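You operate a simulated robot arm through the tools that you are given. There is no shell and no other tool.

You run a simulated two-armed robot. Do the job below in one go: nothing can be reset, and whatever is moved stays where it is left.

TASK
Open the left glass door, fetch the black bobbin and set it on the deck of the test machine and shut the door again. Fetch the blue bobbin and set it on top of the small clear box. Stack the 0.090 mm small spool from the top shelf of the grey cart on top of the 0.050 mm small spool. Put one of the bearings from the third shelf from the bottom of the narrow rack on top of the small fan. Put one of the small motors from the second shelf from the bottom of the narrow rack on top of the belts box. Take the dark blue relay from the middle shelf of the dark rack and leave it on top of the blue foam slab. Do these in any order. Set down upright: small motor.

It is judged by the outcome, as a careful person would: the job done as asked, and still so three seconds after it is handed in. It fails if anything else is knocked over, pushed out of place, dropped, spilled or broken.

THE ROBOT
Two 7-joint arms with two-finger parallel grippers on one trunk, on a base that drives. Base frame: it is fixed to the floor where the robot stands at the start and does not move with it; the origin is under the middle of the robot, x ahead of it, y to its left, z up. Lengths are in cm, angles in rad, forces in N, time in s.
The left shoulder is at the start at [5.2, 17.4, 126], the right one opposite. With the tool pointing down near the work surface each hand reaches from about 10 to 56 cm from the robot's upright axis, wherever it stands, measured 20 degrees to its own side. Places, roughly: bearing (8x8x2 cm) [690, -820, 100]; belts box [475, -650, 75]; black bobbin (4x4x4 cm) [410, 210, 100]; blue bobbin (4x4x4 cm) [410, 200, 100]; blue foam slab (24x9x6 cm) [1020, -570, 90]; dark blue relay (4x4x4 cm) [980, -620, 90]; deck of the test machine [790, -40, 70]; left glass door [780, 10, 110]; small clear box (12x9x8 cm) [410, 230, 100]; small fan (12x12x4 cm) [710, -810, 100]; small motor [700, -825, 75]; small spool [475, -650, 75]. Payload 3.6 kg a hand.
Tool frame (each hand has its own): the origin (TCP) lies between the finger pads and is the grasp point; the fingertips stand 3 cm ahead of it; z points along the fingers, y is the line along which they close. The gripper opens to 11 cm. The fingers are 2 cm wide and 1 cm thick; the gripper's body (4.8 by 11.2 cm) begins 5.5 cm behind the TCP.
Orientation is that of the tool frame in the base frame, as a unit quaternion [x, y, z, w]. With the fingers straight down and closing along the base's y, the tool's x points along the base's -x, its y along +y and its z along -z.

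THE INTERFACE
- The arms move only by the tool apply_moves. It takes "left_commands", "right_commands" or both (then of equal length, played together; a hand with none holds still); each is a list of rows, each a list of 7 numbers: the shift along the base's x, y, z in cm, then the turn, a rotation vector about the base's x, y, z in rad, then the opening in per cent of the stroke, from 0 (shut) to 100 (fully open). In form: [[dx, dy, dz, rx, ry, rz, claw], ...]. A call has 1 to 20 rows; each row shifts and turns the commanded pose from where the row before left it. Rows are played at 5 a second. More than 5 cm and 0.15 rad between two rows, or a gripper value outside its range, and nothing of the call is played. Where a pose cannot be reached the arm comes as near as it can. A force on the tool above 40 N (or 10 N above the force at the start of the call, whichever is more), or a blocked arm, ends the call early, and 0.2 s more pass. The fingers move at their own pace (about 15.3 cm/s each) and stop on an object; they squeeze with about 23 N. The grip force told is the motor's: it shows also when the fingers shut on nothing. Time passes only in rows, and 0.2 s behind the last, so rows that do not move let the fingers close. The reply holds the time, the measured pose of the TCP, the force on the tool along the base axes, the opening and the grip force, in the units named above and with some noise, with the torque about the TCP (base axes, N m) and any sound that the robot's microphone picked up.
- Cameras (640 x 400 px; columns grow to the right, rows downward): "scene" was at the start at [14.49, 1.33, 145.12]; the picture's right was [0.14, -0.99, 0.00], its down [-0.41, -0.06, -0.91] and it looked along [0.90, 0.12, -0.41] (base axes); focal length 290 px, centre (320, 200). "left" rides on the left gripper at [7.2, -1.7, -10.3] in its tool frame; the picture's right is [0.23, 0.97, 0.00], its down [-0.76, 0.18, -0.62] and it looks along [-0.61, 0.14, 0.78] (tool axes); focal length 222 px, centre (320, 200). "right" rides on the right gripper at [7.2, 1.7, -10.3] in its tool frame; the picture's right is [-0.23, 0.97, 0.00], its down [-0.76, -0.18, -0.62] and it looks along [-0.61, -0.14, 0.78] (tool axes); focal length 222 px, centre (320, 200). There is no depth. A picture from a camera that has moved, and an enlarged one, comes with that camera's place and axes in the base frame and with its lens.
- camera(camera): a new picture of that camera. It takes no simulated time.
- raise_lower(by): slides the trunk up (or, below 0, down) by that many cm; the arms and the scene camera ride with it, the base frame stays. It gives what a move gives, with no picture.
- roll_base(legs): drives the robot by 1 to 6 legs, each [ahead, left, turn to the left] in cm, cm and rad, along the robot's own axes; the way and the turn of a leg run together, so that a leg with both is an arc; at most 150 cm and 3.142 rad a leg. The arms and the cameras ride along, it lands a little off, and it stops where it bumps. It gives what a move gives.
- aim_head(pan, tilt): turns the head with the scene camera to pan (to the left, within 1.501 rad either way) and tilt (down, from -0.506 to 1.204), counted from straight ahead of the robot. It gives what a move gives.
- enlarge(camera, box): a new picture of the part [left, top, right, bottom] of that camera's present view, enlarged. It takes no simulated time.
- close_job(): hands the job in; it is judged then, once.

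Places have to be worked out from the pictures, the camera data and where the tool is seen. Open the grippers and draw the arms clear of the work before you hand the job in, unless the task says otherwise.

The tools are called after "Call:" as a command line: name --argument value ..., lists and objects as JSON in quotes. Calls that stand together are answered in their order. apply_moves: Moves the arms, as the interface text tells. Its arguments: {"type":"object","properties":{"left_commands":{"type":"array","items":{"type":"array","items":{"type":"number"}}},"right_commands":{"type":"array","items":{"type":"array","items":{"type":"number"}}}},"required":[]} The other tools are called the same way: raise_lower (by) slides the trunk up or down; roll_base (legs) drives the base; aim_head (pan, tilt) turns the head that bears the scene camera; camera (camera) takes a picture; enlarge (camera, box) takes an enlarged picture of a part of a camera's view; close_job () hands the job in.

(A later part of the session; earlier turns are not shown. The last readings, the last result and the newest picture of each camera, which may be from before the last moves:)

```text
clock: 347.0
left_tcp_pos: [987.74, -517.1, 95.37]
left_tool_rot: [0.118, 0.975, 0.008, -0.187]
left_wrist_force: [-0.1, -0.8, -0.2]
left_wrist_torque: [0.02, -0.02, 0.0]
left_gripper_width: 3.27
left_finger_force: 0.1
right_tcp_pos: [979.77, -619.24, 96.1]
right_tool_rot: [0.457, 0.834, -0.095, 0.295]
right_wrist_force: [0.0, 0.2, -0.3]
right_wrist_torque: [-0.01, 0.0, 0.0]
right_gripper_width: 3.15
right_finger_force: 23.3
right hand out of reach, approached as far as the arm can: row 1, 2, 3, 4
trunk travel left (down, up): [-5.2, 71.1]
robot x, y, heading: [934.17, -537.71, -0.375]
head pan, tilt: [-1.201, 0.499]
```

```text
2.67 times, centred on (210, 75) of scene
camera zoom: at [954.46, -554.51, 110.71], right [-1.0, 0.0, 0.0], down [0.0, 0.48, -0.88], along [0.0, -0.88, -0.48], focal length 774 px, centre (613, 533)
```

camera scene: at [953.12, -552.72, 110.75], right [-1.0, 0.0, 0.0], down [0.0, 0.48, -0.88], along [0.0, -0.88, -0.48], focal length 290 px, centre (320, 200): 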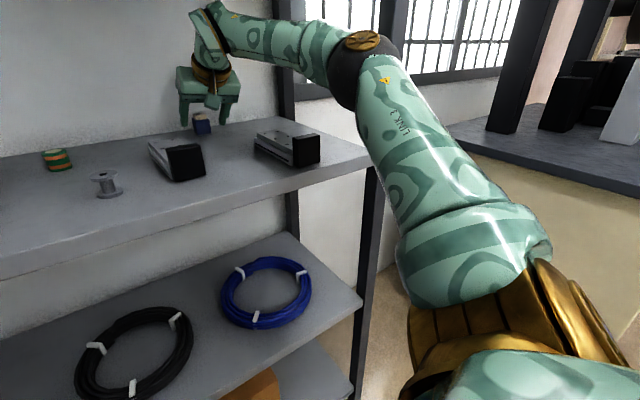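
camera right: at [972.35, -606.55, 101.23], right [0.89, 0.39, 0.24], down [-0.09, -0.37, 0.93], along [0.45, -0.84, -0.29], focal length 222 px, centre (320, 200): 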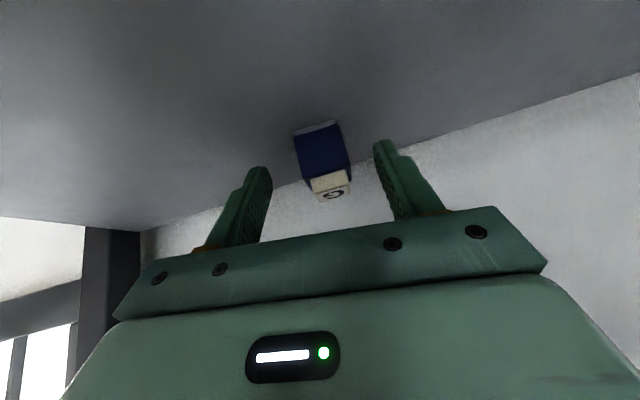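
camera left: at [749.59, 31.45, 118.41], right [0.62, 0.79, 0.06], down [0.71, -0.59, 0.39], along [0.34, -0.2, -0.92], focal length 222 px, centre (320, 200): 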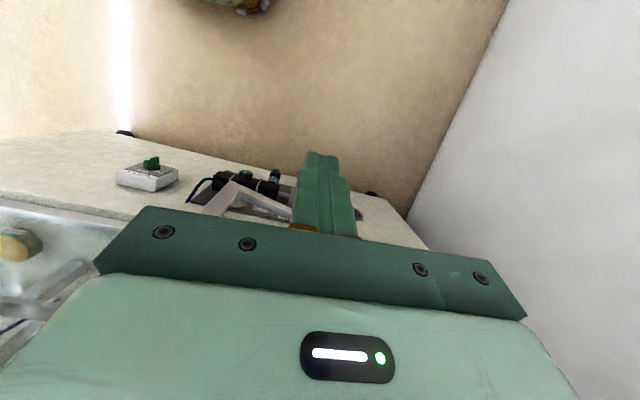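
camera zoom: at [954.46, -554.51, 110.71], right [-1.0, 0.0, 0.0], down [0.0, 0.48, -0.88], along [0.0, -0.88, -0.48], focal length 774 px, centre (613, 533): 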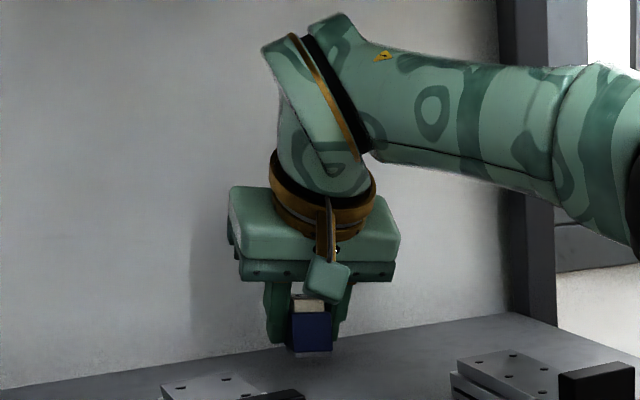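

The arm is fully extended; I lift with the trunk instead (4 cm), then pull back.

Call:
raise_lower --by 4

Call:
roll_base --legs '[[-8.7, 5.5, 0]]'

Call:
camera --camera "scene"

Call:
camera --camera "right"

```text
clock: 347.9
left_tcp_pos: [987.84, -517.27, 99.37]
left_tool_rot: [0.119, 0.975, 0.008, -0.188]
left_wrist_force: [0.3, -0.1, 0.8]
left_wrist_torque: [0.03, 0.01, -0.01]
left_gripper_width: 3.3
left_finger_force: 0.0
right_tcp_pos: [977.87, -618.54, 103.19]
right_tool_rot: [0.458, 0.823, -0.093, 0.321]
right_wrist_force: [0.1, -0.4, -0.4]
right_wrist_torque: [-0.01, 0.05, -0.02]
right_gripper_width: 3.15
right_finger_force: 22.9
trunk travel left (down, up): [-9.2, 67.1]
robot x, y, heading: [934.16, -537.9, -0.369]
head pan, tilt: [-1.201, 0.499]
```

```text
clock: 349.0
left_tcp_pos: [981.47, -508.5, 99.49]
left_tool_rot: [0.119, 0.975, 0.008, -0.186]
left_wrist_force: [-0.6, 0.7, 0.0]
left_wrist_torque: [0.0, -0.01, 0.01]
left_gripper_width: 3.3
left_finger_force: 0.1
right_tcp_pos: [971.79, -609.79, 103.31]
right_tool_rot: [0.458, 0.823, -0.094, 0.323]
right_wrist_force: [-0.5, -0.6, 0.0]
right_wrist_torque: [-0.02, 0.0, 0.01]
right_gripper_width: 3.12
right_finger_force: 23.1
trunk travel left (down, up): [-9.2, 67.1]
robot x, y, heading: [928.22, -529.72, -0.367]
head pan, tilt: [-1.201, 0.499]
```

```text
taken
camera scene: at [945.97, -545.05, 115.07], right [-1.0, 0.0, 0.0], down [0.0, 0.48, -0.88], along [0.0, -0.88, -0.48], focal length 290 px, centre (320, 200)
```

scene: 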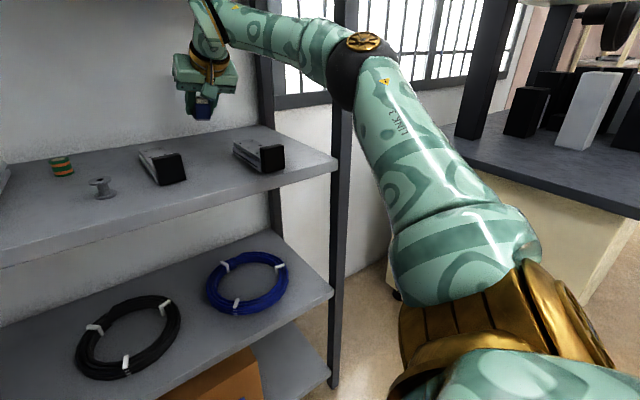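

```text
taken
camera right: at [965.65, -599.29, 107.22], right [0.88, 0.39, 0.28], down [-0.14, -0.35, 0.93], along [0.46, -0.85, -0.25], focal length 222 px, centre (320, 200)
```

right: 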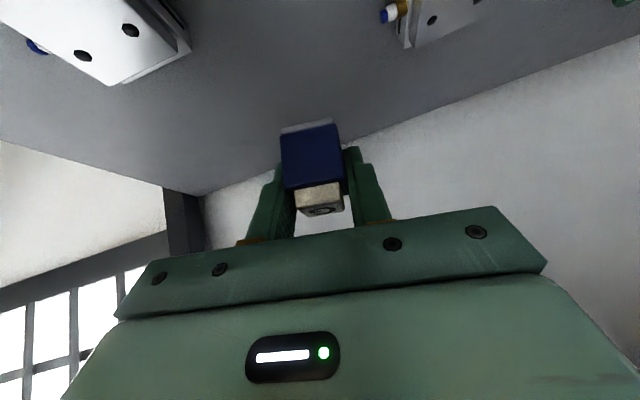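

Relay is held. The left hand sticks out toward the HOLD table, so before sliding left I bring the left hand inward, and raise the trunk 3 cm for clearance over the slab.

Call:
apply_moves --left_commands '[[-1.0, -3.3, 0.3, 0, 0, 0, 30], [-1.0, -3.3, 0.3, 0, 0, 0, 30], [-1.0, -3.3, 0.3, 0, 0, 0, 30], [-1.0, -3.3, 0.3, 0, 0, 0, 30], [-1.0, -3.3, 0.3, 0, 0, 0, 30], [-1.0, -3.3, 0.3, 0, 0, 0, 30]]'

Call:
raise_lower --by 3

Call:
aim_head --pan 0.3 --tilt 0.4

Call:
camera --camera "scene"

```text
clock: 350.4
left_tcp_pos: [986.21, -524.45, 99.86]
left_tool_rot: [0.119, 0.975, 0.008, -0.187]
left_wrist_force: [-0.4, -0.8, -0.1]
left_wrist_torque: [-0.01, 0.0, 0.01]
left_gripper_width: 3.29
left_finger_force: 0.0
left hand out of reach, approached as far as the arm can: row 1, 2, 3, 4, 5, 6
right_tcp_pos: [971.79, -610.15, 103.18]
right_tool_rot: [0.458, 0.823, -0.094, 0.323]
right_wrist_force: [0.2, 0.3, -1.8]
right_wrist_torque: [-0.01, -0.01, 0.01]
right_gripper_width: 3.15
right_finger_force: 22.7
trunk travel left (down, up): [-9.2, 67.1]
robot x, y, heading: [928.11, -528.94, -0.369]
head pan, tilt: [-1.201, 0.499]
```

```text
clock: 351.2
left_tcp_pos: [986.31, -524.38, 102.74]
left_tool_rot: [0.118, 0.975, 0.008, -0.187]
left_wrist_force: [-0.4, 0.4, 0.7]
left_wrist_torque: [0.05, 0.03, 0.01]
left_gripper_width: 3.31
left_finger_force: 0.0
right_tcp_pos: [970.67, -609.71, 107.91]
right_tool_rot: [0.458, 0.818, -0.092, 0.337]
right_wrist_force: [-1.2, -0.5, -0.2]
right_wrist_torque: [-0.03, 0.02, -0.02]
right_gripper_width: 3.14
right_finger_force: 23.1
trunk travel left (down, up): [-12.2, 64.1]
robot x, y, heading: [928.17, -529.33, -0.365]
head pan, tilt: [-1.201, 0.499]
```

```text
clock: 352.8
left_tcp_pos: [986.29, -524.45, 102.9]
left_tool_rot: [0.116, 0.976, 0.007, -0.186]
left_wrist_force: [0.3, -0.1, -0.2]
left_wrist_torque: [0.02, 0.05, -0.03]
left_gripper_width: 3.3
left_finger_force: 0.1
right_tcp_pos: [970.55, -609.63, 107.98]
right_tool_rot: [0.458, 0.817, -0.092, 0.339]
right_wrist_force: [-0.1, -0.4, -1.2]
right_wrist_torque: [0.02, 0.02, -0.01]
right_gripper_width: 3.15
right_finger_force: 22.3
trunk travel left (down, up): [-12.2, 64.1]
robot x, y, heading: [928.11, -529.39, -0.367]
head pan, tilt: [0.3, 0.4]
```

```text
taken
camera scene: at [953.53, -536.02, 119.17], right [-0.07, -1.0, 0.0], down [-0.39, 0.03, -0.92], along [0.92, -0.06, -0.39], focal length 290 px, centre (320, 200)
```

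scene: 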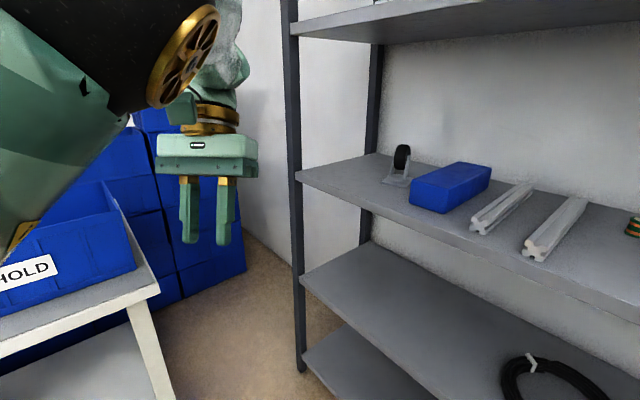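

Zoom on the slab for its exact position.

Call:
enlarge --camera "scene" --box '[370, 130, 600, 270]'

```text
2.78 times, centred on (485, 200) of scene
camera zoom: at [953.53, -536.02, 119.17], right [-0.07, -1.0, 0.0], down [-0.39, 0.03, -0.92], along [0.92, -0.06, -0.39], focal length 807 px, centre (-139, 200)
```

zoom: 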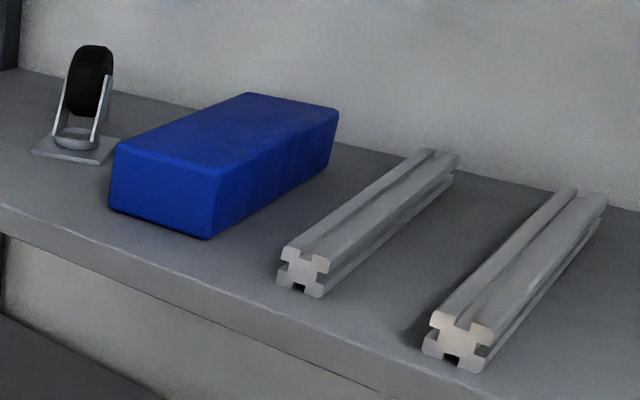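

Slab top spans [1010,-568] to [1031,-581]; its centre is [1020.6, -574.2], top z ≈ 97. I pull the hand out of the rack, turn 0.3 right so the left arm stays clear of the HOLD table, then approach the slab.

Call:
roll_base --legs '[[-23.6, 15, 0], [0, 0, -0.3]]'

Call:
camera --camera "scene"

```text
clock: 355.7
left_tcp_pos: [968.06, -519.74, 102.96]
left_tool_rot: [0.265, 0.946, 0.037, -0.183]
left_wrist_force: [-0.3, -0.1, 0.2]
left_wrist_torque: [0.02, 0.03, 0.0]
left_gripper_width: 3.29
left_finger_force: 0.0
right_tcp_pos: [927.43, -596.17, 107.97]
right_tool_rot: [0.577, 0.738, -0.142, 0.32]
right_wrist_force: [-0.6, 0.3, -0.1]
right_wrist_torque: [0.01, -0.01, 0.02]
right_gripper_width: 3.13
right_finger_force: 22.9
trunk travel left (down, up): [-12.2, 64.1]
robot x, y, heading: [911.29, -507.06, -0.672]
head pan, tilt: [0.3, 0.4]
```

```text
taken
camera scene: at [933.37, -520.87, 119.17], right [-0.36, -0.93, 0.0], down [-0.36, 0.14, -0.92], along [0.86, -0.33, -0.39], focal length 290 px, centre (320, 200)
```

scene: 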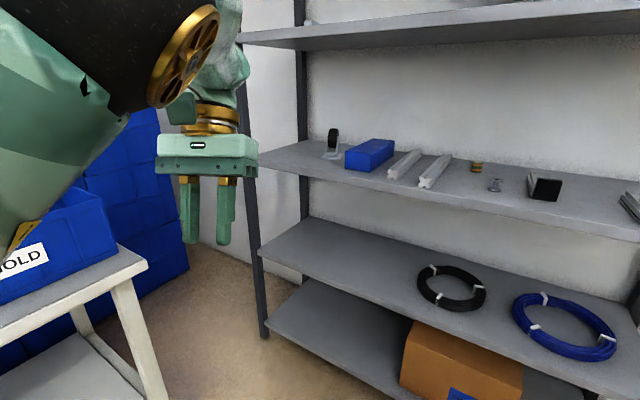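

Now I bring the right hand (with relay) across in front of me, restoring its yaw toward the rack.

Call:
apply_moves --right_commands '[[1.0, 4.2, 0, 0.03, 0.025, 0.1, 0], [1.2, 4.2, 0, 0.03, 0.025, 0.1, 0], [1.6, 4.0, 0, 0, 0, 0.1, 0], [2.0, 4.0, 0, 0, 0, 0, 0], [2.4, 3.8, 0, 0, 0, 0, 0], [2.6, 3.8, 0, 0, 0, 0, 0], [2.8, 3.6, 0, 0, 0, 0, 0], [2.8, 3.6, 0, 0, 0, 0, 0], [2.8, 3.6, 0, 0, 0, 0, 0], [2.8, 3.4, 0, 0, 0, 0, 0], [2.8, 3.4, 0, 0, 0, 0, 0], [2.8, 3.4, 0, 0, 0, 0, 0]]'

Call:
camera --camera "scene"

Call:
camera --camera "right"

```text
clock: 358.3
left_tcp_pos: [968.24, -519.61, 102.9]
left_tool_rot: [0.265, 0.946, 0.036, -0.183]
left_wrist_force: [0.5, 0.8, 0.0]
left_wrist_torque: [0.0, 0.01, -0.01]
left_gripper_width: 3.29
left_finger_force: 0.0
right_tcp_pos: [949.93, -557.42, 107.78]
right_tool_rot: [0.465, 0.827, -0.086, 0.303]
right_wrist_force: [0.2, -1.0, -0.1]
right_wrist_torque: [0.03, -0.01, -0.01]
right_gripper_width: 3.13
right_finger_force: 22.9
right hand out of reach, approached as far as the arm can: row 11, 12
trunk travel left (down, up): [-12.2, 64.1]
robot x, y, heading: [911.14, -506.59, -0.677]
head pan, tilt: [0.3, 0.4]
```

```text
taken
camera scene: at [933.45, -520.84, 119.16], right [-0.36, -0.93, 0.0], down [-0.36, 0.14, -0.92], along [0.86, -0.33, -0.39], focal length 290 px, centre (320, 200)
```

scene: 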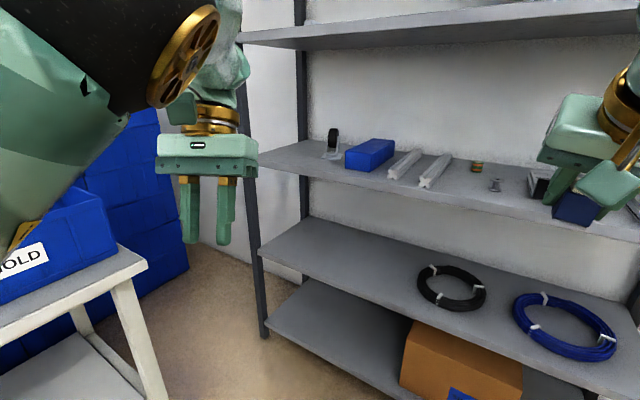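

```text
taken
camera right: at [944.05, -546.84, 112.11], right [0.89, 0.37, 0.27], down [-0.12, -0.38, 0.92], along [0.44, -0.85, -0.29], focal length 222 px, centre (320, 200)
```

right: 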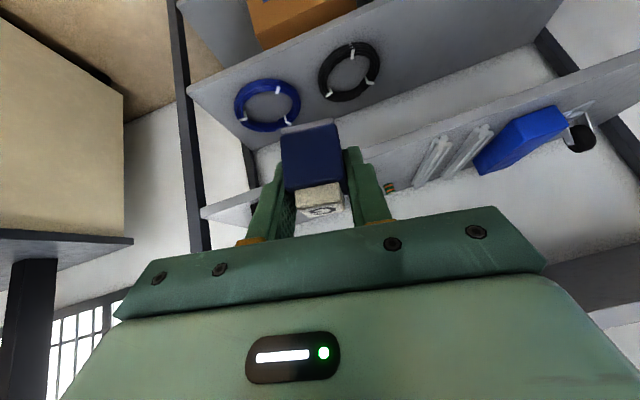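

Good. I drive 36 cm toward the rack, then 40 cm left along it, and check.

Call:
roll_base --legs '[[34.8, -9.3, 0]]'

Call:
roll_base --legs '[[7.7, 29, 0]]'

Call:
camera --camera "scene"

Call:
camera --camera "right"

```text
clock: 360.6
left_tcp_pos: [989.54, -548.43, 102.86]
left_tool_rot: [0.264, 0.946, 0.037, -0.183]
left_wrist_force: [0.4, -0.3, 0.0]
left_wrist_torque: [0.02, 0.01, 0.02]
left_gripper_width: 3.31
left_finger_force: 0.1
right_tcp_pos: [971.48, -586.2, 107.81]
right_tool_rot: [0.464, 0.828, -0.085, 0.303]
right_wrist_force: [0.1, -1.0, -0.6]
right_wrist_torque: [0.02, -0.02, -0.01]
right_gripper_width: 3.14
right_finger_force: 22.7
trunk travel left (down, up): [-12.2, 64.1]
robot x, y, heading: [932.28, -535.98, -0.666]
head pan, tilt: [0.3, 0.4]
```

```text
clock: 362.6
left_tcp_pos: [1013.6, -530.63, 102.87]
left_tool_rot: [0.265, 0.946, 0.037, -0.182]
left_wrist_force: [-0.1, 0.1, 0.3]
left_wrist_torque: [0.01, 0.02, 0.03]
left_gripper_width: 3.29
left_finger_force: 0.1
right_tcp_pos: [995.45, -568.43, 107.73]
right_tool_rot: [0.463, 0.829, -0.086, 0.302]
right_wrist_force: [-1.1, 0.7, -0.6]
right_wrist_torque: [-0.01, 0.04, 0.0]
right_gripper_width: 3.15
right_finger_force: 23.1
trunk travel left (down, up): [-12.2, 64.1]
robot x, y, heading: [956.56, -517.7, -0.673]
head pan, tilt: [0.3, 0.4]
```

```text
taken
camera scene: at [978.88, -531.81, 119.16], right [-0.36, -0.93, 0.0], down [-0.36, 0.14, -0.92], along [0.86, -0.33, -0.39], focal length 290 px, centre (320, 200)
```

scene: 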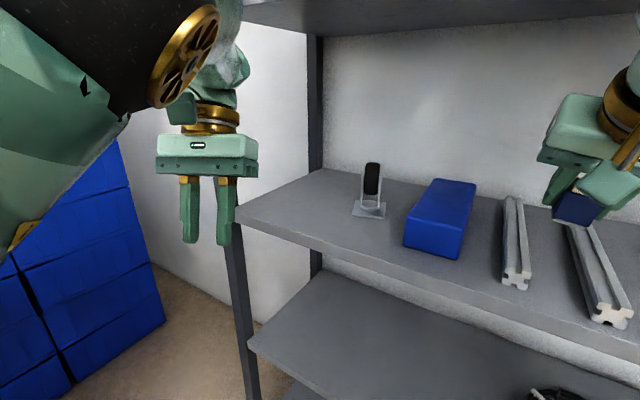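

```text
taken
camera right: at [989.56, -557.77, 112.13], right [0.89, 0.38, 0.27], down [-0.11, -0.38, 0.92], along [0.45, -0.84, -0.29], focal length 222 px, centre (320, 200)
```

right: 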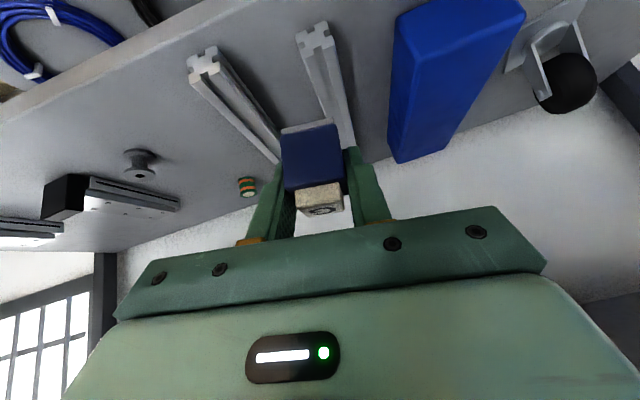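

Another 9 cm left by base, then the arm does the remaining 7 left and 14 inward at z ≈ 107.

Call:
roll_base --legs '[[2.3, 8.6, 0]]'

Call:
apply_moves --right_commands '[[2.4, -1.2, 0, 0, 0, 0, 0], [2.4, -1.2, 0, 0, 0, 0, 0], [2.4, -1.2, 0, 0, 0, 0, 0], [2.4, -1.2, 0, 0, 0, 0, 0], [2.4, -1.2, 0, 0, 0, 0, 0]]'

Call:
camera --camera "scene"

Call:
camera --camera "right"

```text
clock: 363.7
left_tcp_pos: [1020.92, -525.0, 102.85]
left_tool_rot: [0.263, 0.947, 0.036, -0.183]
left_wrist_force: [0.6, 0.5, -0.3]
left_wrist_torque: [0.0, 0.01, 0.04]
left_gripper_width: 3.3
left_finger_force: 0.1
right_tcp_pos: [1002.75, -562.97, 107.7]
right_tool_rot: [0.463, 0.829, -0.086, 0.302]
right_wrist_force: [0.9, 0.2, -0.7]
right_wrist_torque: [-0.01, 0.01, -0.01]
right_gripper_width: 3.15
right_finger_force: 23.2
trunk travel left (down, up): [-12.2, 64.1]
robot x, y, heading: [963.8, -512.38, -0.67]
head pan, tilt: [0.3, 0.4]
```

```text
clock: 364.9
left_tcp_pos: [1020.72, -525.13, 102.89]
left_tool_rot: [0.263, 0.947, 0.035, -0.184]
left_wrist_force: [-0.1, 0.6, 0.3]
left_wrist_torque: [0.0, 0.02, -0.05]
left_gripper_width: 3.32
left_finger_force: 0.1
right_tcp_pos: [1004.87, -569.31, 107.21]
right_tool_rot: [0.464, 0.828, -0.086, 0.303]
right_wrist_force: [-0.1, 0.2, 0.4]
right_wrist_torque: [0.01, 0.03, 0.01]
right_gripper_width: 3.13
right_finger_force: 22.8
right hand out of reach, approached as far as the arm can: row 1, 2, 3, 4, 5
trunk travel left (down, up): [-12.2, 64.1]
robot x, y, heading: [963.45, -512.44, -0.669]
head pan, tilt: [0.3, 0.4]
```

```text
taken
camera scene: at [986.02, -526.49, 119.17], right [-0.36, -0.93, 0.0], down [-0.36, 0.14, -0.92], along [0.86, -0.33, -0.39], focal length 290 px, centre (320, 200)
```

scene: 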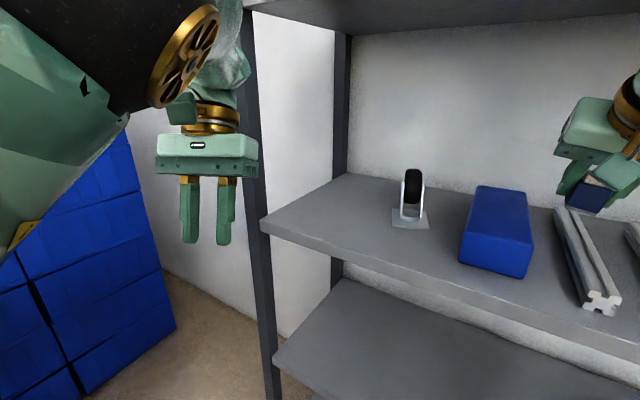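

```text
taken
camera right: at [999.0, -558.83, 111.6], right [0.89, 0.38, 0.27], down [-0.11, -0.38, 0.92], along [0.45, -0.84, -0.29], focal length 222 px, centre (320, 200)
```

right: 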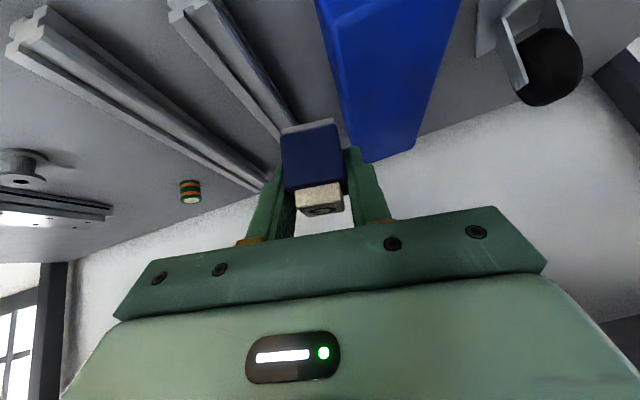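

The arm won't go farther left, so the base must. I first move the left hand outward from the rack's left post, then shift the base.

Call:
apply_moves --left_commands '[[0.4, 2.8, 0, 0, 0, 0, 30], [0.4, 2.8, 0, 0, 0, 0, 30], [0.4, 2.8, 0, 0, 0, 0, 30], [0.4, 2.8, 0, 0, 0, 0, 30]]'

Call:
roll_base --legs '[[6.8, 6.2, 0]]'

Call:
camera --camera "scene"

Call:
camera --camera "right"

```text
clock: 365.9
left_tcp_pos: [1022.31, -513.76, 102.79]
left_tool_rot: [0.264, 0.946, 0.036, -0.183]
left_wrist_force: [0.1, -0.8, -0.1]
left_wrist_torque: [-0.01, -0.04, -0.01]
left_gripper_width: 3.31
left_finger_force: 0.1
right_tcp_pos: [1004.87, -569.42, 107.26]
right_tool_rot: [0.463, 0.829, -0.086, 0.303]
right_wrist_force: [-0.6, 0.1, 0.0]
right_wrist_torque: [0.03, 0.02, -0.02]
right_gripper_width: 3.13
right_finger_force: 22.6
trunk travel left (down, up): [-12.2, 64.1]
robot x, y, heading: [963.6, -512.55, -0.667]
head pan, tilt: [0.3, 0.4]
```

```text
clock: 367.1
left_tcp_pos: [1031.63, -513.37, 102.69]
left_tool_rot: [0.264, 0.946, 0.036, -0.183]
left_wrist_force: [0.5, 0.2, -1.0]
left_wrist_torque: [0.01, 0.03, 0.0]
left_gripper_width: 3.3
left_finger_force: 0.0
right_tcp_pos: [1014.23, -568.85, 107.12]
right_tool_rot: [0.463, 0.829, -0.086, 0.302]
right_wrist_force: [0.7, 0.7, -0.9]
right_wrist_torque: [-0.01, 0.02, 0.01]
right_gripper_width: 3.12
right_finger_force: 22.6
trunk travel left (down, up): [-12.2, 64.1]
robot x, y, heading: [973.07, -511.83, -0.67]
head pan, tilt: [0.3, 0.4]
```

```text
taken
camera scene: at [995.39, -525.92, 119.14], right [-0.36, -0.93, 0.0], down [-0.36, 0.14, -0.92], along [0.86, -0.33, -0.39], focal length 290 px, centre (320, 200)
```

scene: 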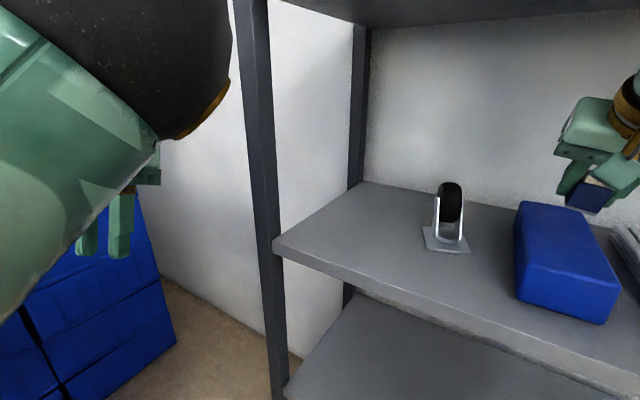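

```text
taken
camera right: at [1008.36, -558.23, 111.56], right [0.89, 0.38, 0.27], down [-0.11, -0.38, 0.92], along [0.45, -0.84, -0.29], focal length 222 px, centre (320, 200)
```

right: 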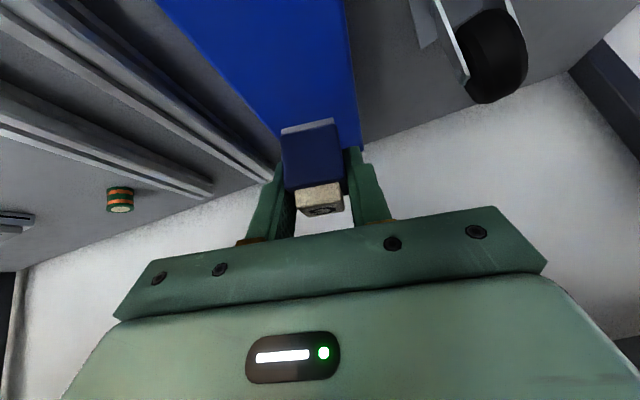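

Zoom to compare the relay's drop position with the slab's top.

Call:
enlarge --camera "scene" --box '[480, 140, 640, 340]'

```text
2.00 times, centred on (560, 240) of scene
camera zoom: at [995.39, -525.92, 119.14], right [-0.36, -0.93, 0.0], down [-0.36, 0.14, -0.92], along [0.86, -0.33, -0.39], focal length 580 px, centre (-160, 120)
```

zoom: 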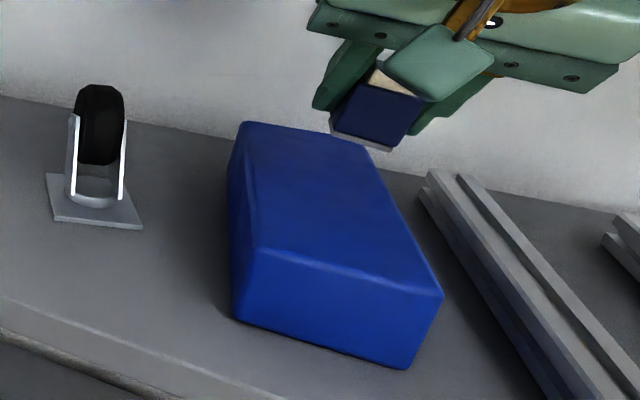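

The drop point lands in the middle of the slab's top. Lower until contact.

Call:
apply_moves --right_commands '[[0, 0, -1.5, 0, 0, 0, 0], [0, 0, -1.5, 0, 0, 0, 0], [0, 0, -1.2, 0, 0, 0, 0]]'

Call:
camera --camera "right"

Call:
enlarge --camera "scene" --box '[480, 140, 640, 340]'

```text
clock: 367.9
left_tcp_pos: [1031.57, -513.31, 102.75]
left_tool_rot: [0.263, 0.947, 0.036, -0.183]
left_wrist_force: [0.5, -0.2, 0.7]
left_wrist_torque: [0.0, -0.01, -0.01]
left_gripper_width: 3.3
left_finger_force: 0.2
right_tcp_pos: [1014.18, -568.84, 103.01]
right_tool_rot: [0.464, 0.828, -0.086, 0.303]
right_wrist_force: [0.1, 0.2, -0.2]
right_wrist_torque: [-0.01, -0.01, -0.01]
right_gripper_width: 3.15
right_finger_force: 23.2
trunk travel left (down, up): [-12.2, 64.1]
robot x, y, heading: [973.22, -512.11, -0.669]
head pan, tilt: [0.3, 0.4]
```

```text
taken
camera right: at [1008.28, -558.28, 107.4], right [0.89, 0.38, 0.27], down [-0.11, -0.38, 0.92], along [0.45, -0.84, -0.3], focal length 222 px, centre (320, 200)
```

right: 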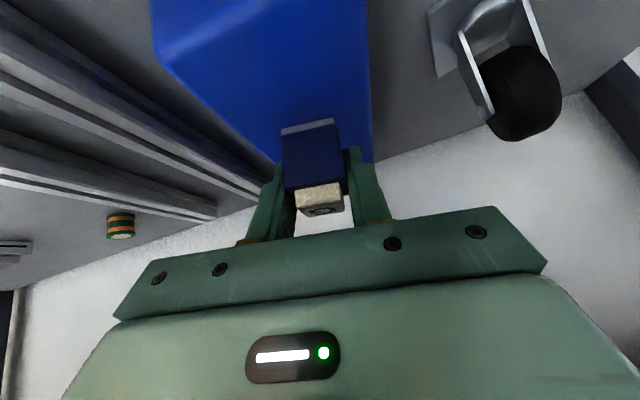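

```text
2.00 times, centred on (560, 240) of scene
camera zoom: at [995.28, -525.93, 119.16], right [-0.36, -0.93, 0.0], down [-0.36, 0.14, -0.92], along [0.86, -0.33, -0.39], focal length 580 px, centre (-160, 120)
```

zoom: 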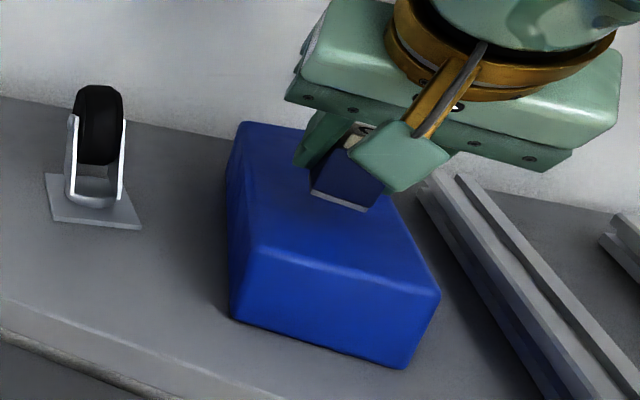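

Relay is just above the slab with good margins. Fine lowering.

Call:
apply_moves --right_commands '[[0, 0, -0.5, 0, 0, 0, 0], [0, 0, -0.4, 0, 0, 0, 0]]'

Call:
apply_moves --right_commands '[[0, 0, -0.4, 0, 0, 0, 0]]'

Call:
apply_moves --right_commands '[[0, 0, -0.4, 0, 0, 0, 0]]'

Call:
enlarge --camera "scene" --box '[480, 140, 640, 340]'

```text
clock: 368.4
left_tcp_pos: [1031.61, -513.28, 102.88]
left_tool_rot: [0.263, 0.947, 0.035, -0.182]
left_wrist_force: [0.8, 0.0, -0.7]
left_wrist_torque: [0.0, -0.02, 0.0]
left_gripper_width: 3.29
left_finger_force: 0.1
right_tcp_pos: [1014.15, -568.82, 102.1]
right_tool_rot: [0.463, 0.829, -0.086, 0.302]
right_wrist_force: [-0.4, -0.3, -1.7]
right_wrist_torque: [-0.01, 0.0, 0.04]
right_gripper_width: 3.15
right_finger_force: 23.3
trunk travel left (down, up): [-12.2, 64.1]
robot x, y, heading: [972.86, -512.06, -0.663]
head pan, tilt: [0.3, 0.4]
```

```text
clock: 368.9
left_tcp_pos: [1031.56, -513.28, 102.78]
left_tool_rot: [0.262, 0.947, 0.035, -0.182]
left_wrist_force: [-0.7, -0.3, 0.1]
left_wrist_torque: [-0.02, -0.01, 0.02]
left_gripper_width: 3.29
left_finger_force: 0.1
right_tcp_pos: [1014.19, -568.9, 101.6]
right_tool_rot: [0.464, 0.828, -0.086, 0.302]
right_wrist_force: [1.0, 0.5, -0.9]
right_wrist_torque: [-0.03, 0.03, 0.01]
right_gripper_width: 3.13
right_finger_force: 22.6
trunk travel left (down, up): [-12.2, 64.1]
robot x, y, heading: [973.12, -511.78, -0.673]
head pan, tilt: [0.3, 0.4]
```

```text
clock: 369.2
left_tcp_pos: [1031.56, -513.22, 102.8]
left_tool_rot: [0.263, 0.947, 0.036, -0.182]
left_wrist_force: [-0.2, 0.1, -0.2]
left_wrist_torque: [-0.02, 0.0, -0.01]
left_gripper_width: 3.3
left_finger_force: 0.0
right_tcp_pos: [1014.22, -568.75, 101.57]
right_tool_rot: [0.464, 0.828, -0.086, 0.304]
right_wrist_force: [-0.4, -1.6, 6.9]
right_wrist_torque: [-0.03, 0.08, -0.01]
right_gripper_width: 3.13
right_finger_force: 22.9
trunk travel left (down, up): [-12.2, 64.1]
robot x, y, heading: [972.65, -512.09, -0.673]
head pan, tilt: [0.3, 0.4]
```

```text
2.00 times, centred on (560, 240) of scene
camera zoom: at [995.22, -525.86, 119.2], right [-0.36, -0.93, 0.0], down [-0.36, 0.14, -0.92], along [0.86, -0.33, -0.39], focal length 580 px, centre (-160, 120)
```

zoom: 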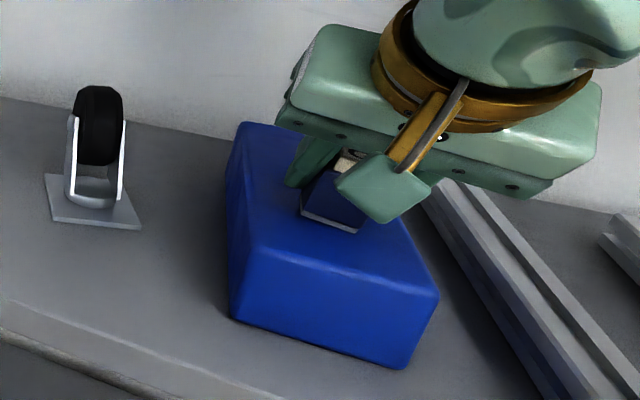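

Contact at 7 N and the relay is level. Open and withdraw along the tool axis.

Call:
apply_moves --right_commands '[[0, 0, -0.1, 0, 0, 0, 0], [0, 0, 0, 0, 0, 0, 35], [0, 0, 0, 0, 0, 0, 60], [-0.4, 0.45, 0.8, 0, 0, 0, 60], [-0.8, 0.9, 1.6, 0, 0, 0, 60], [-1.0, 1.1, 1.6, 0, 0, 0, 60], [-1.5, 1.8, 0.8, 0, 0, 0, 60]]'

Call:
enlarge --camera "scene" --box '[480, 140, 640, 340]'

Call:
camera --camera "right"

```text
clock: 370.9
left_tcp_pos: [1031.48, -513.15, 102.82]
left_tool_rot: [0.263, 0.947, 0.034, -0.182]
left_wrist_force: [-0.3, -0.3, 0.4]
left_wrist_torque: [-0.02, -0.04, -0.02]
left_gripper_width: 3.29
left_finger_force: 0.0
right_tcp_pos: [1010.36, -564.65, 105.97]
right_tool_rot: [0.463, 0.828, -0.086, 0.303]
right_wrist_force: [0.1, 0.1, 0.1]
right_wrist_torque: [0.0, -0.01, 0.0]
right_gripper_width: 6.63
right_finger_force: 0.1
trunk travel left (down, up): [-12.2, 64.1]
robot x, y, heading: [972.75, -512.24, -0.671]
head pan, tilt: [0.3, 0.4]
```

```text
2.00 times, centred on (560, 240) of scene
camera zoom: at [995.21, -525.86, 119.19], right [-0.36, -0.93, 0.0], down [-0.36, 0.14, -0.92], along [0.86, -0.33, -0.39], focal length 580 px, centre (-160, 120)
```

zoom: 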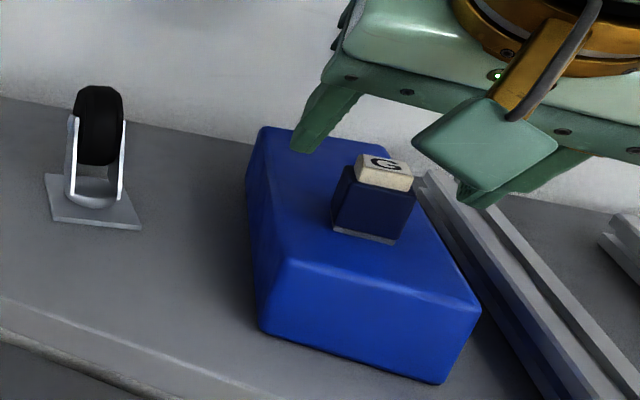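

```text
taken
camera right: at [1004.5, -553.96, 110.35], right [0.89, 0.38, 0.27], down [-0.11, -0.38, 0.92], along [0.45, -0.84, -0.29], focal length 222 px, centre (320, 200)
```

right: 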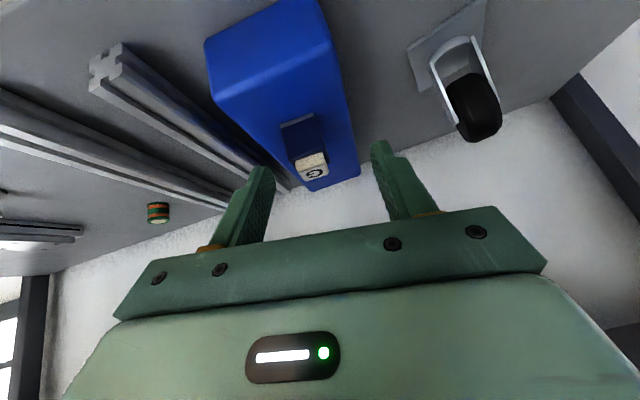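

The relay stands on the foam slab. I back out: a little back first, then right along the rack (away from the HOLD table), then back.

Call:
roll_base --legs '[[-9.6, 2.6, 0], [-13.1, -48.3, 0], [-38, 10.5, 0]]'

Call:
aim_head --pan 0.0 --tilt 0.35

Call:
camera --camera "scene"

Call:
aim_head --pan -1.2 --tilt 0.25

Call:
camera --camera "scene"

```text
clock: 376.6
left_tcp_pos: [961.19, -503.75, 102.78]
left_tool_rot: [0.262, 0.947, 0.035, -0.182]
left_wrist_force: [-0.7, 0.5, 0.6]
left_wrist_torque: [-0.01, 0.0, 0.0]
left_gripper_width: 3.28
left_finger_force: 0.0
right_tcp_pos: [940.22, -555.05, 105.91]
right_tool_rot: [0.462, 0.829, -0.086, 0.303]
right_wrist_force: [0.0, 0.3, 0.5]
right_wrist_torque: [-0.02, 0.04, 0.01]
right_gripper_width: 6.6
right_finger_force: 0.0
trunk travel left (down, up): [-12.2, 64.1]
robot x, y, heading: [902.72, -502.65, -0.666]
head pan, tilt: [0.3, 0.4]
```

```text
clock: 377.4
left_tcp_pos: [961.29, -503.79, 102.84]
left_tool_rot: [0.263, 0.947, 0.035, -0.183]
left_wrist_force: [0.7, -0.2, -0.2]
left_wrist_torque: [0.02, 0.0, 0.0]
left_gripper_width: 3.31
left_finger_force: 0.0
right_tcp_pos: [940.24, -555.16, 105.96]
right_tool_rot: [0.464, 0.828, -0.085, 0.302]
right_wrist_force: [-1.0, -0.6, 0.0]
right_wrist_torque: [0.01, -0.01, -0.01]
right_gripper_width: 6.6
right_finger_force: 0.0
trunk travel left (down, up): [-12.2, 64.1]
robot x, y, heading: [902.4, -502.4, -0.666]
head pan, tilt: [0.0, 0.351]
```

```text
taken
camera scene: at [923.67, -518.89, 119.62], right [-0.62, -0.79, 0.0], down [-0.27, 0.21, -0.94], along [0.74, -0.58, -0.34], focal length 290 px, centre (320, 200)
```

scene: 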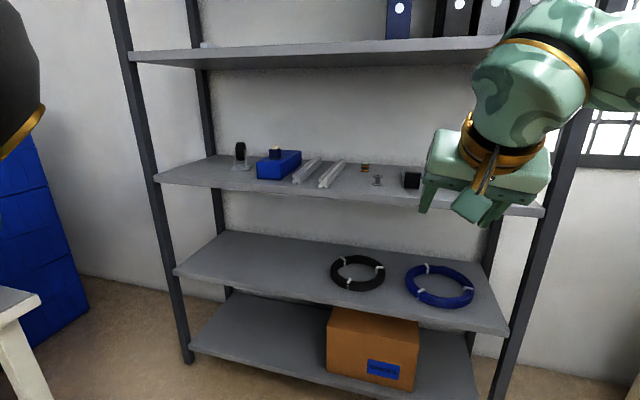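

```text
clock: 378.8
left_tcp_pos: [961.26, -503.77, 102.74]
left_tool_rot: [0.263, 0.947, 0.036, -0.183]
left_wrist_force: [-0.8, 0.2, -0.3]
left_wrist_torque: [-0.03, 0.02, 0.02]
left_gripper_width: 3.31
left_finger_force: 0.0
right_tcp_pos: [940.27, -555.11, 105.88]
right_tool_rot: [0.464, 0.828, -0.087, 0.302]
right_wrist_force: [0.2, 0.2, 0.6]
right_wrist_torque: [0.02, -0.03, 0.0]
right_gripper_width: 6.62
right_finger_force: 0.0
trunk travel left (down, up): [-12.2, 64.1]
robot x, y, heading: [902.51, -502.73, -0.667]
head pan, tilt: [-1.201, 0.25]
```

```text
taken
camera scene: at [913.62, -522.07, 120.57], right [-0.96, 0.29, 0.0], down [0.07, 0.24, -0.97], along [-0.28, -0.93, -0.25], focal length 290 px, centre (320, 200)
```

scene: 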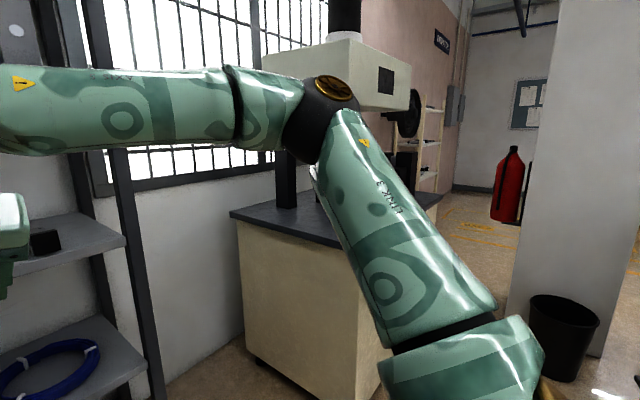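

All fine at the dark rack. Now to the narrow rack near [690, -820]. I raise the trunk back, turn toward it and look.

Call:
raise_lower --by 25

Call:
roll_base --legs '[[0, 0, -1.45]]'

Call:
aim_head --pan 0.0 --tilt 0.2

Call:
camera --camera "scene"

Call:
aim_head --pan -0.7 --tilt 0.2

Call:
camera --camera "scene"

```text
clock: 381.4
left_tcp_pos: [961.29, -503.8, 127.88]
left_tool_rot: [0.263, 0.947, 0.035, -0.183]
left_wrist_force: [0.0, 0.3, 1.0]
left_wrist_torque: [0.0, -0.04, -0.01]
left_gripper_width: 3.3
left_finger_force: 0.0
right_tcp_pos: [936.33, -552.26, 136.68]
right_tool_rot: [0.458, 0.811, -0.092, 0.352]
right_wrist_force: [-0.3, 0.0, 0.3]
right_wrist_torque: [-0.02, -0.02, 0.0]
right_gripper_width: 6.61
right_finger_force: 0.2
trunk travel left (down, up): [-37.2, 39.1]
robot x, y, heading: [902.94, -502.76, -0.669]
head pan, tilt: [-1.201, 0.25]
```

```text
clock: 385.3
left_tcp_pos: [909.65, -560.68, 127.71]
left_tool_rot: [0.82, 0.541, 0.148, -0.114]
left_wrist_force: [0.2, 0.2, 0.2]
left_wrist_torque: [-0.02, 0.04, 0.01]
left_gripper_width: 3.31
left_finger_force: 0.0
right_tcp_pos: [858.08, -542.69, 136.81]
right_tool_rot: [0.877, 0.311, -0.302, 0.206]
right_wrist_force: [-0.5, -0.3, -0.4]
right_wrist_torque: [0.03, -0.05, 0.01]
right_gripper_width: 6.57
right_finger_force: 0.1
trunk travel left (down, up): [-37.2, 39.1]
robot x, y, heading: [902.44, -502.34, -2.096]
head pan, tilt: [-1.201, 0.25]
```

```text
clock: 386.7
left_tcp_pos: [909.44, -560.8, 127.84]
left_tool_rot: [0.82, 0.541, 0.147, -0.114]
left_wrist_force: [0.2, -0.6, -0.4]
left_wrist_torque: [-0.01, -0.02, -0.02]
left_gripper_width: 3.29
left_finger_force: 0.1
right_tcp_pos: [858.17, -542.81, 136.82]
right_tool_rot: [0.877, 0.312, -0.302, 0.206]
right_wrist_force: [0.2, 0.9, 0.2]
right_wrist_torque: [-0.01, -0.01, -0.02]
right_gripper_width: 6.59
right_finger_force: 0.0
trunk travel left (down, up): [-37.2, 39.1]
robot x, y, heading: [902.82, -502.66, -2.102]
head pan, tilt: [0.0, 0.201]
```

```text
taken
camera scene: at [895.43, -515.06, 146.91], right [-0.86, 0.51, 0.0], down [0.1, 0.17, -0.98], along [-0.5, -0.85, -0.2], focal length 290 px, centre (320, 200)
```

scene: 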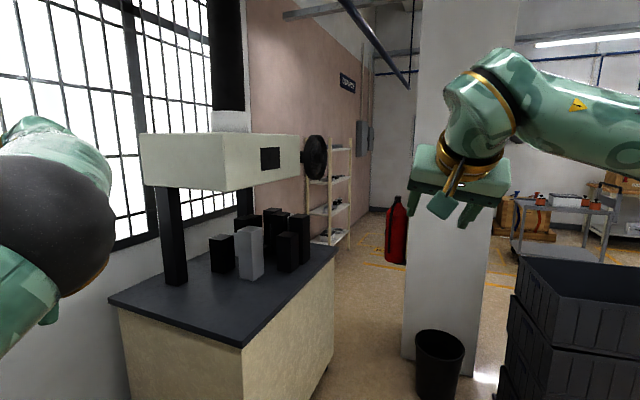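

```text
clock: 387.8
left_tcp_pos: [909.52, -560.82, 127.79]
left_tool_rot: [0.82, 0.542, 0.147, -0.115]
left_wrist_force: [0.3, -0.1, -0.3]
left_wrist_torque: [0.01, 0.01, -0.01]
left_gripper_width: 3.29
left_finger_force: 0.0
right_tcp_pos: [858.08, -542.76, 136.82]
right_tool_rot: [0.877, 0.311, -0.302, 0.206]
right_wrist_force: [-0.7, 0.1, 0.0]
right_wrist_torque: [-0.02, -0.01, 0.0]
right_gripper_width: 6.56
right_finger_force: 0.0
trunk travel left (down, up): [-37.2, 39.1]
robot x, y, heading: [902.11, -502.35, -2.099]
head pan, tilt: [-0.7, 0.201]
```

```text
taken
camera scene: at [891.37, -510.15, 146.91], right [-0.34, 0.94, 0.0], down [0.19, 0.07, -0.98], along [-0.92, -0.33, -0.2], focal length 290 px, centre (320, 200)
```

scene: 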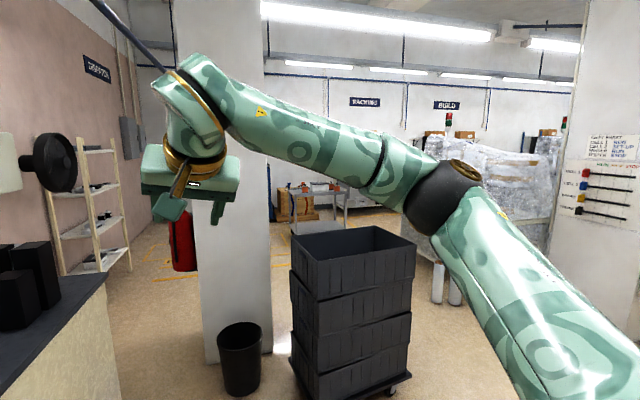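

The narrow rack is beyond a pillar and a black drawer cart; the gap between table and pillar is too small, so I go around the black cart. I slide right along the aisle and face that way to look.

Call:
roll_base --legs '[[-12.7, -145, 0], [0, 0, -0.4]]'

Call:
aim_head --pan 0.2 --tilt 0.3

Call:
camera --camera "scene"

Call:
aim_head --pan -0.5 --tilt 0.3

Call:
camera --camera "scene"

```text
clock: 396.2
left_tcp_pos: [767.48, -474.07, 127.83]
left_tool_rot: [0.914, 0.362, 0.167, -0.082]
left_wrist_force: [-1.1, 0.7, -0.2]
left_wrist_torque: [0.0, -0.03, 0.02]
left_gripper_width: 3.3
left_finger_force: 0.1
right_tcp_pos: [727.64, -436.98, 136.83]
right_tool_rot: [0.922, 0.125, -0.338, 0.139]
right_wrist_force: [0.4, 0.5, -0.4]
right_wrist_torque: [-0.03, -0.05, -0.01]
right_gripper_width: 6.59
right_finger_force: 0.0
trunk travel left (down, up): [-37.2, 39.1]
robot x, y, heading: [784.79, -417.6, -2.513]
head pan, tilt: [-0.7, 0.201]
```

```text
clock: 397.4
left_tcp_pos: [767.53, -474.06, 127.8]
left_tool_rot: [0.913, 0.362, 0.167, -0.083]
left_wrist_force: [0.3, -0.6, 0.4]
left_wrist_torque: [0.01, 0.01, 0.0]
left_gripper_width: 3.29
left_finger_force: 0.1
right_tcp_pos: [727.69, -436.98, 136.87]
right_tool_rot: [0.922, 0.125, -0.338, 0.14]
right_wrist_force: [-0.7, 0.6, 0.1]
right_wrist_torque: [0.02, 0.01, -0.01]
right_gripper_width: 6.59
right_finger_force: 0.1
trunk travel left (down, up): [-37.2, 39.1]
robot x, y, heading: [785.02, -417.71, -2.517]
head pan, tilt: [0.201, 0.3]
```

```text
taken
camera scene: at [774.14, -427.9, 145.98], right [-0.74, 0.68, 0.0], down [0.2, 0.22, -0.96], along [-0.65, -0.7, -0.3], focal length 290 px, centre (320, 200)
```

scene: 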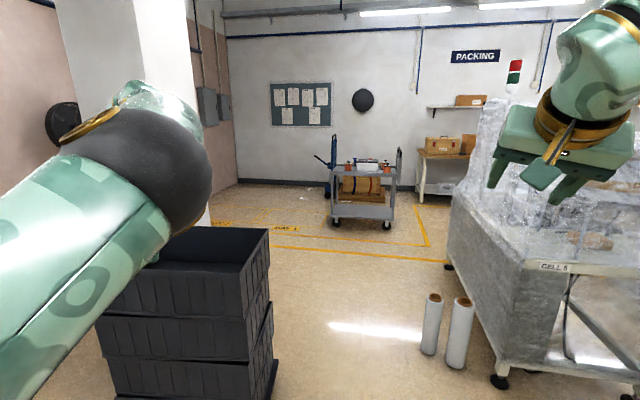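

```text
clock: 398.5
left_tcp_pos: [767.56, -474.01, 127.81]
left_tool_rot: [0.913, 0.362, 0.168, -0.082]
left_wrist_force: [-0.1, -0.4, 0.1]
left_wrist_torque: [0.01, 0.01, -0.01]
left_gripper_width: 3.31
left_finger_force: 0.1
right_tcp_pos: [727.54, -436.89, 136.89]
right_tool_rot: [0.922, 0.125, -0.338, 0.14]
right_wrist_force: [-0.1, -0.3, 0.1]
right_wrist_torque: [-0.02, -0.03, -0.02]
right_gripper_width: 6.6
right_finger_force: 0.1
trunk travel left (down, up): [-37.2, 39.1]
robot x, y, heading: [784.63, -418.41, -2.514]
head pan, tilt: [-0.499, 0.3]
```

```text
taken
camera scene: at [771.19, -422.24, 145.98], right [-0.13, 0.99, 0.0], down [0.29, 0.04, -0.96], along [-0.95, -0.12, -0.3], focal length 290 px, centre (320, 200)
```

scene: 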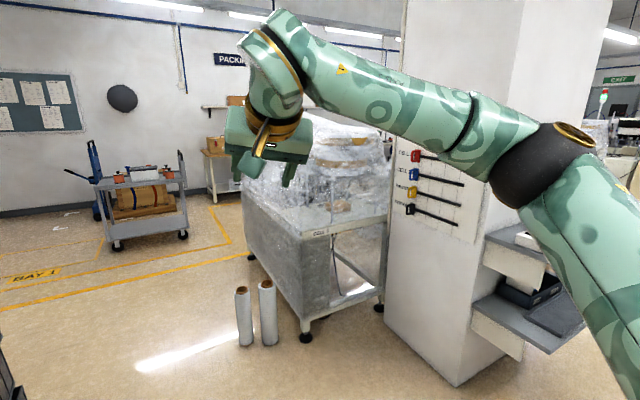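

The gap between the black cart and the two rolls is ~78 cm (centre at u≈809) – enough for my ~57 cm base. I shift 5 left, drive 90 and recheck.

Call:
roll_base --legs '[[0, 5, 0.01], [90, 0, 0]]'

Call:
aim_head --pan 0.0 --tilt 0.7

Call:
camera --camera "scene"

```text
clock: 403.7
left_tcp_pos: [699.67, -531.57, 127.79]
left_tool_rot: [0.911, 0.369, 0.166, -0.084]
left_wrist_force: [0.2, 0.3, -0.4]
left_wrist_torque: [0.0, -0.03, 0.01]
left_gripper_width: 3.31
left_finger_force: 0.1
right_tcp_pos: [659.31, -494.72, 136.9]
right_tool_rot: [0.921, 0.131, -0.337, 0.142]
right_wrist_force: [-0.4, 0.3, 0.7]
right_wrist_torque: [0.01, 0.01, -0.06]
right_gripper_width: 6.62
right_finger_force: 0.0
trunk travel left (down, up): [-37.2, 39.1]
robot x, y, heading: [716.24, -475.05, -2.498]
head pan, tilt: [-0.499, 0.3]
```

```text
clock: 404.6
left_tcp_pos: [699.68, -531.43, 127.77]
left_tool_rot: [0.911, 0.368, 0.166, -0.083]
left_wrist_force: [0.3, -0.3, 0.5]
left_wrist_torque: [-0.01, 0.04, 0.01]
left_gripper_width: 3.29
left_finger_force: 0.0
right_tcp_pos: [659.22, -494.81, 136.88]
right_tool_rot: [0.922, 0.13, -0.337, 0.141]
right_wrist_force: [0.6, 0.0, -0.5]
right_wrist_torque: [0.0, 0.0, 0.01]
right_gripper_width: 6.61
right_finger_force: 0.1
trunk travel left (down, up): [-37.2, 39.1]
robot x, y, heading: [715.7, -474.9, -2.503]
head pan, tilt: [0.0, 0.7]
```

```text
taken
camera scene: at [705.17, -483.3, 142.38], right [-0.6, 0.8, 0.0], down [0.52, 0.38, -0.77], along [-0.61, -0.46, -0.64], focal length 290 px, centre (320, 200)
```

scene: 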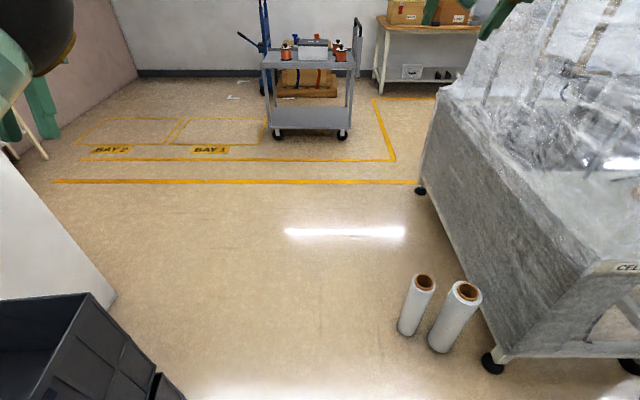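

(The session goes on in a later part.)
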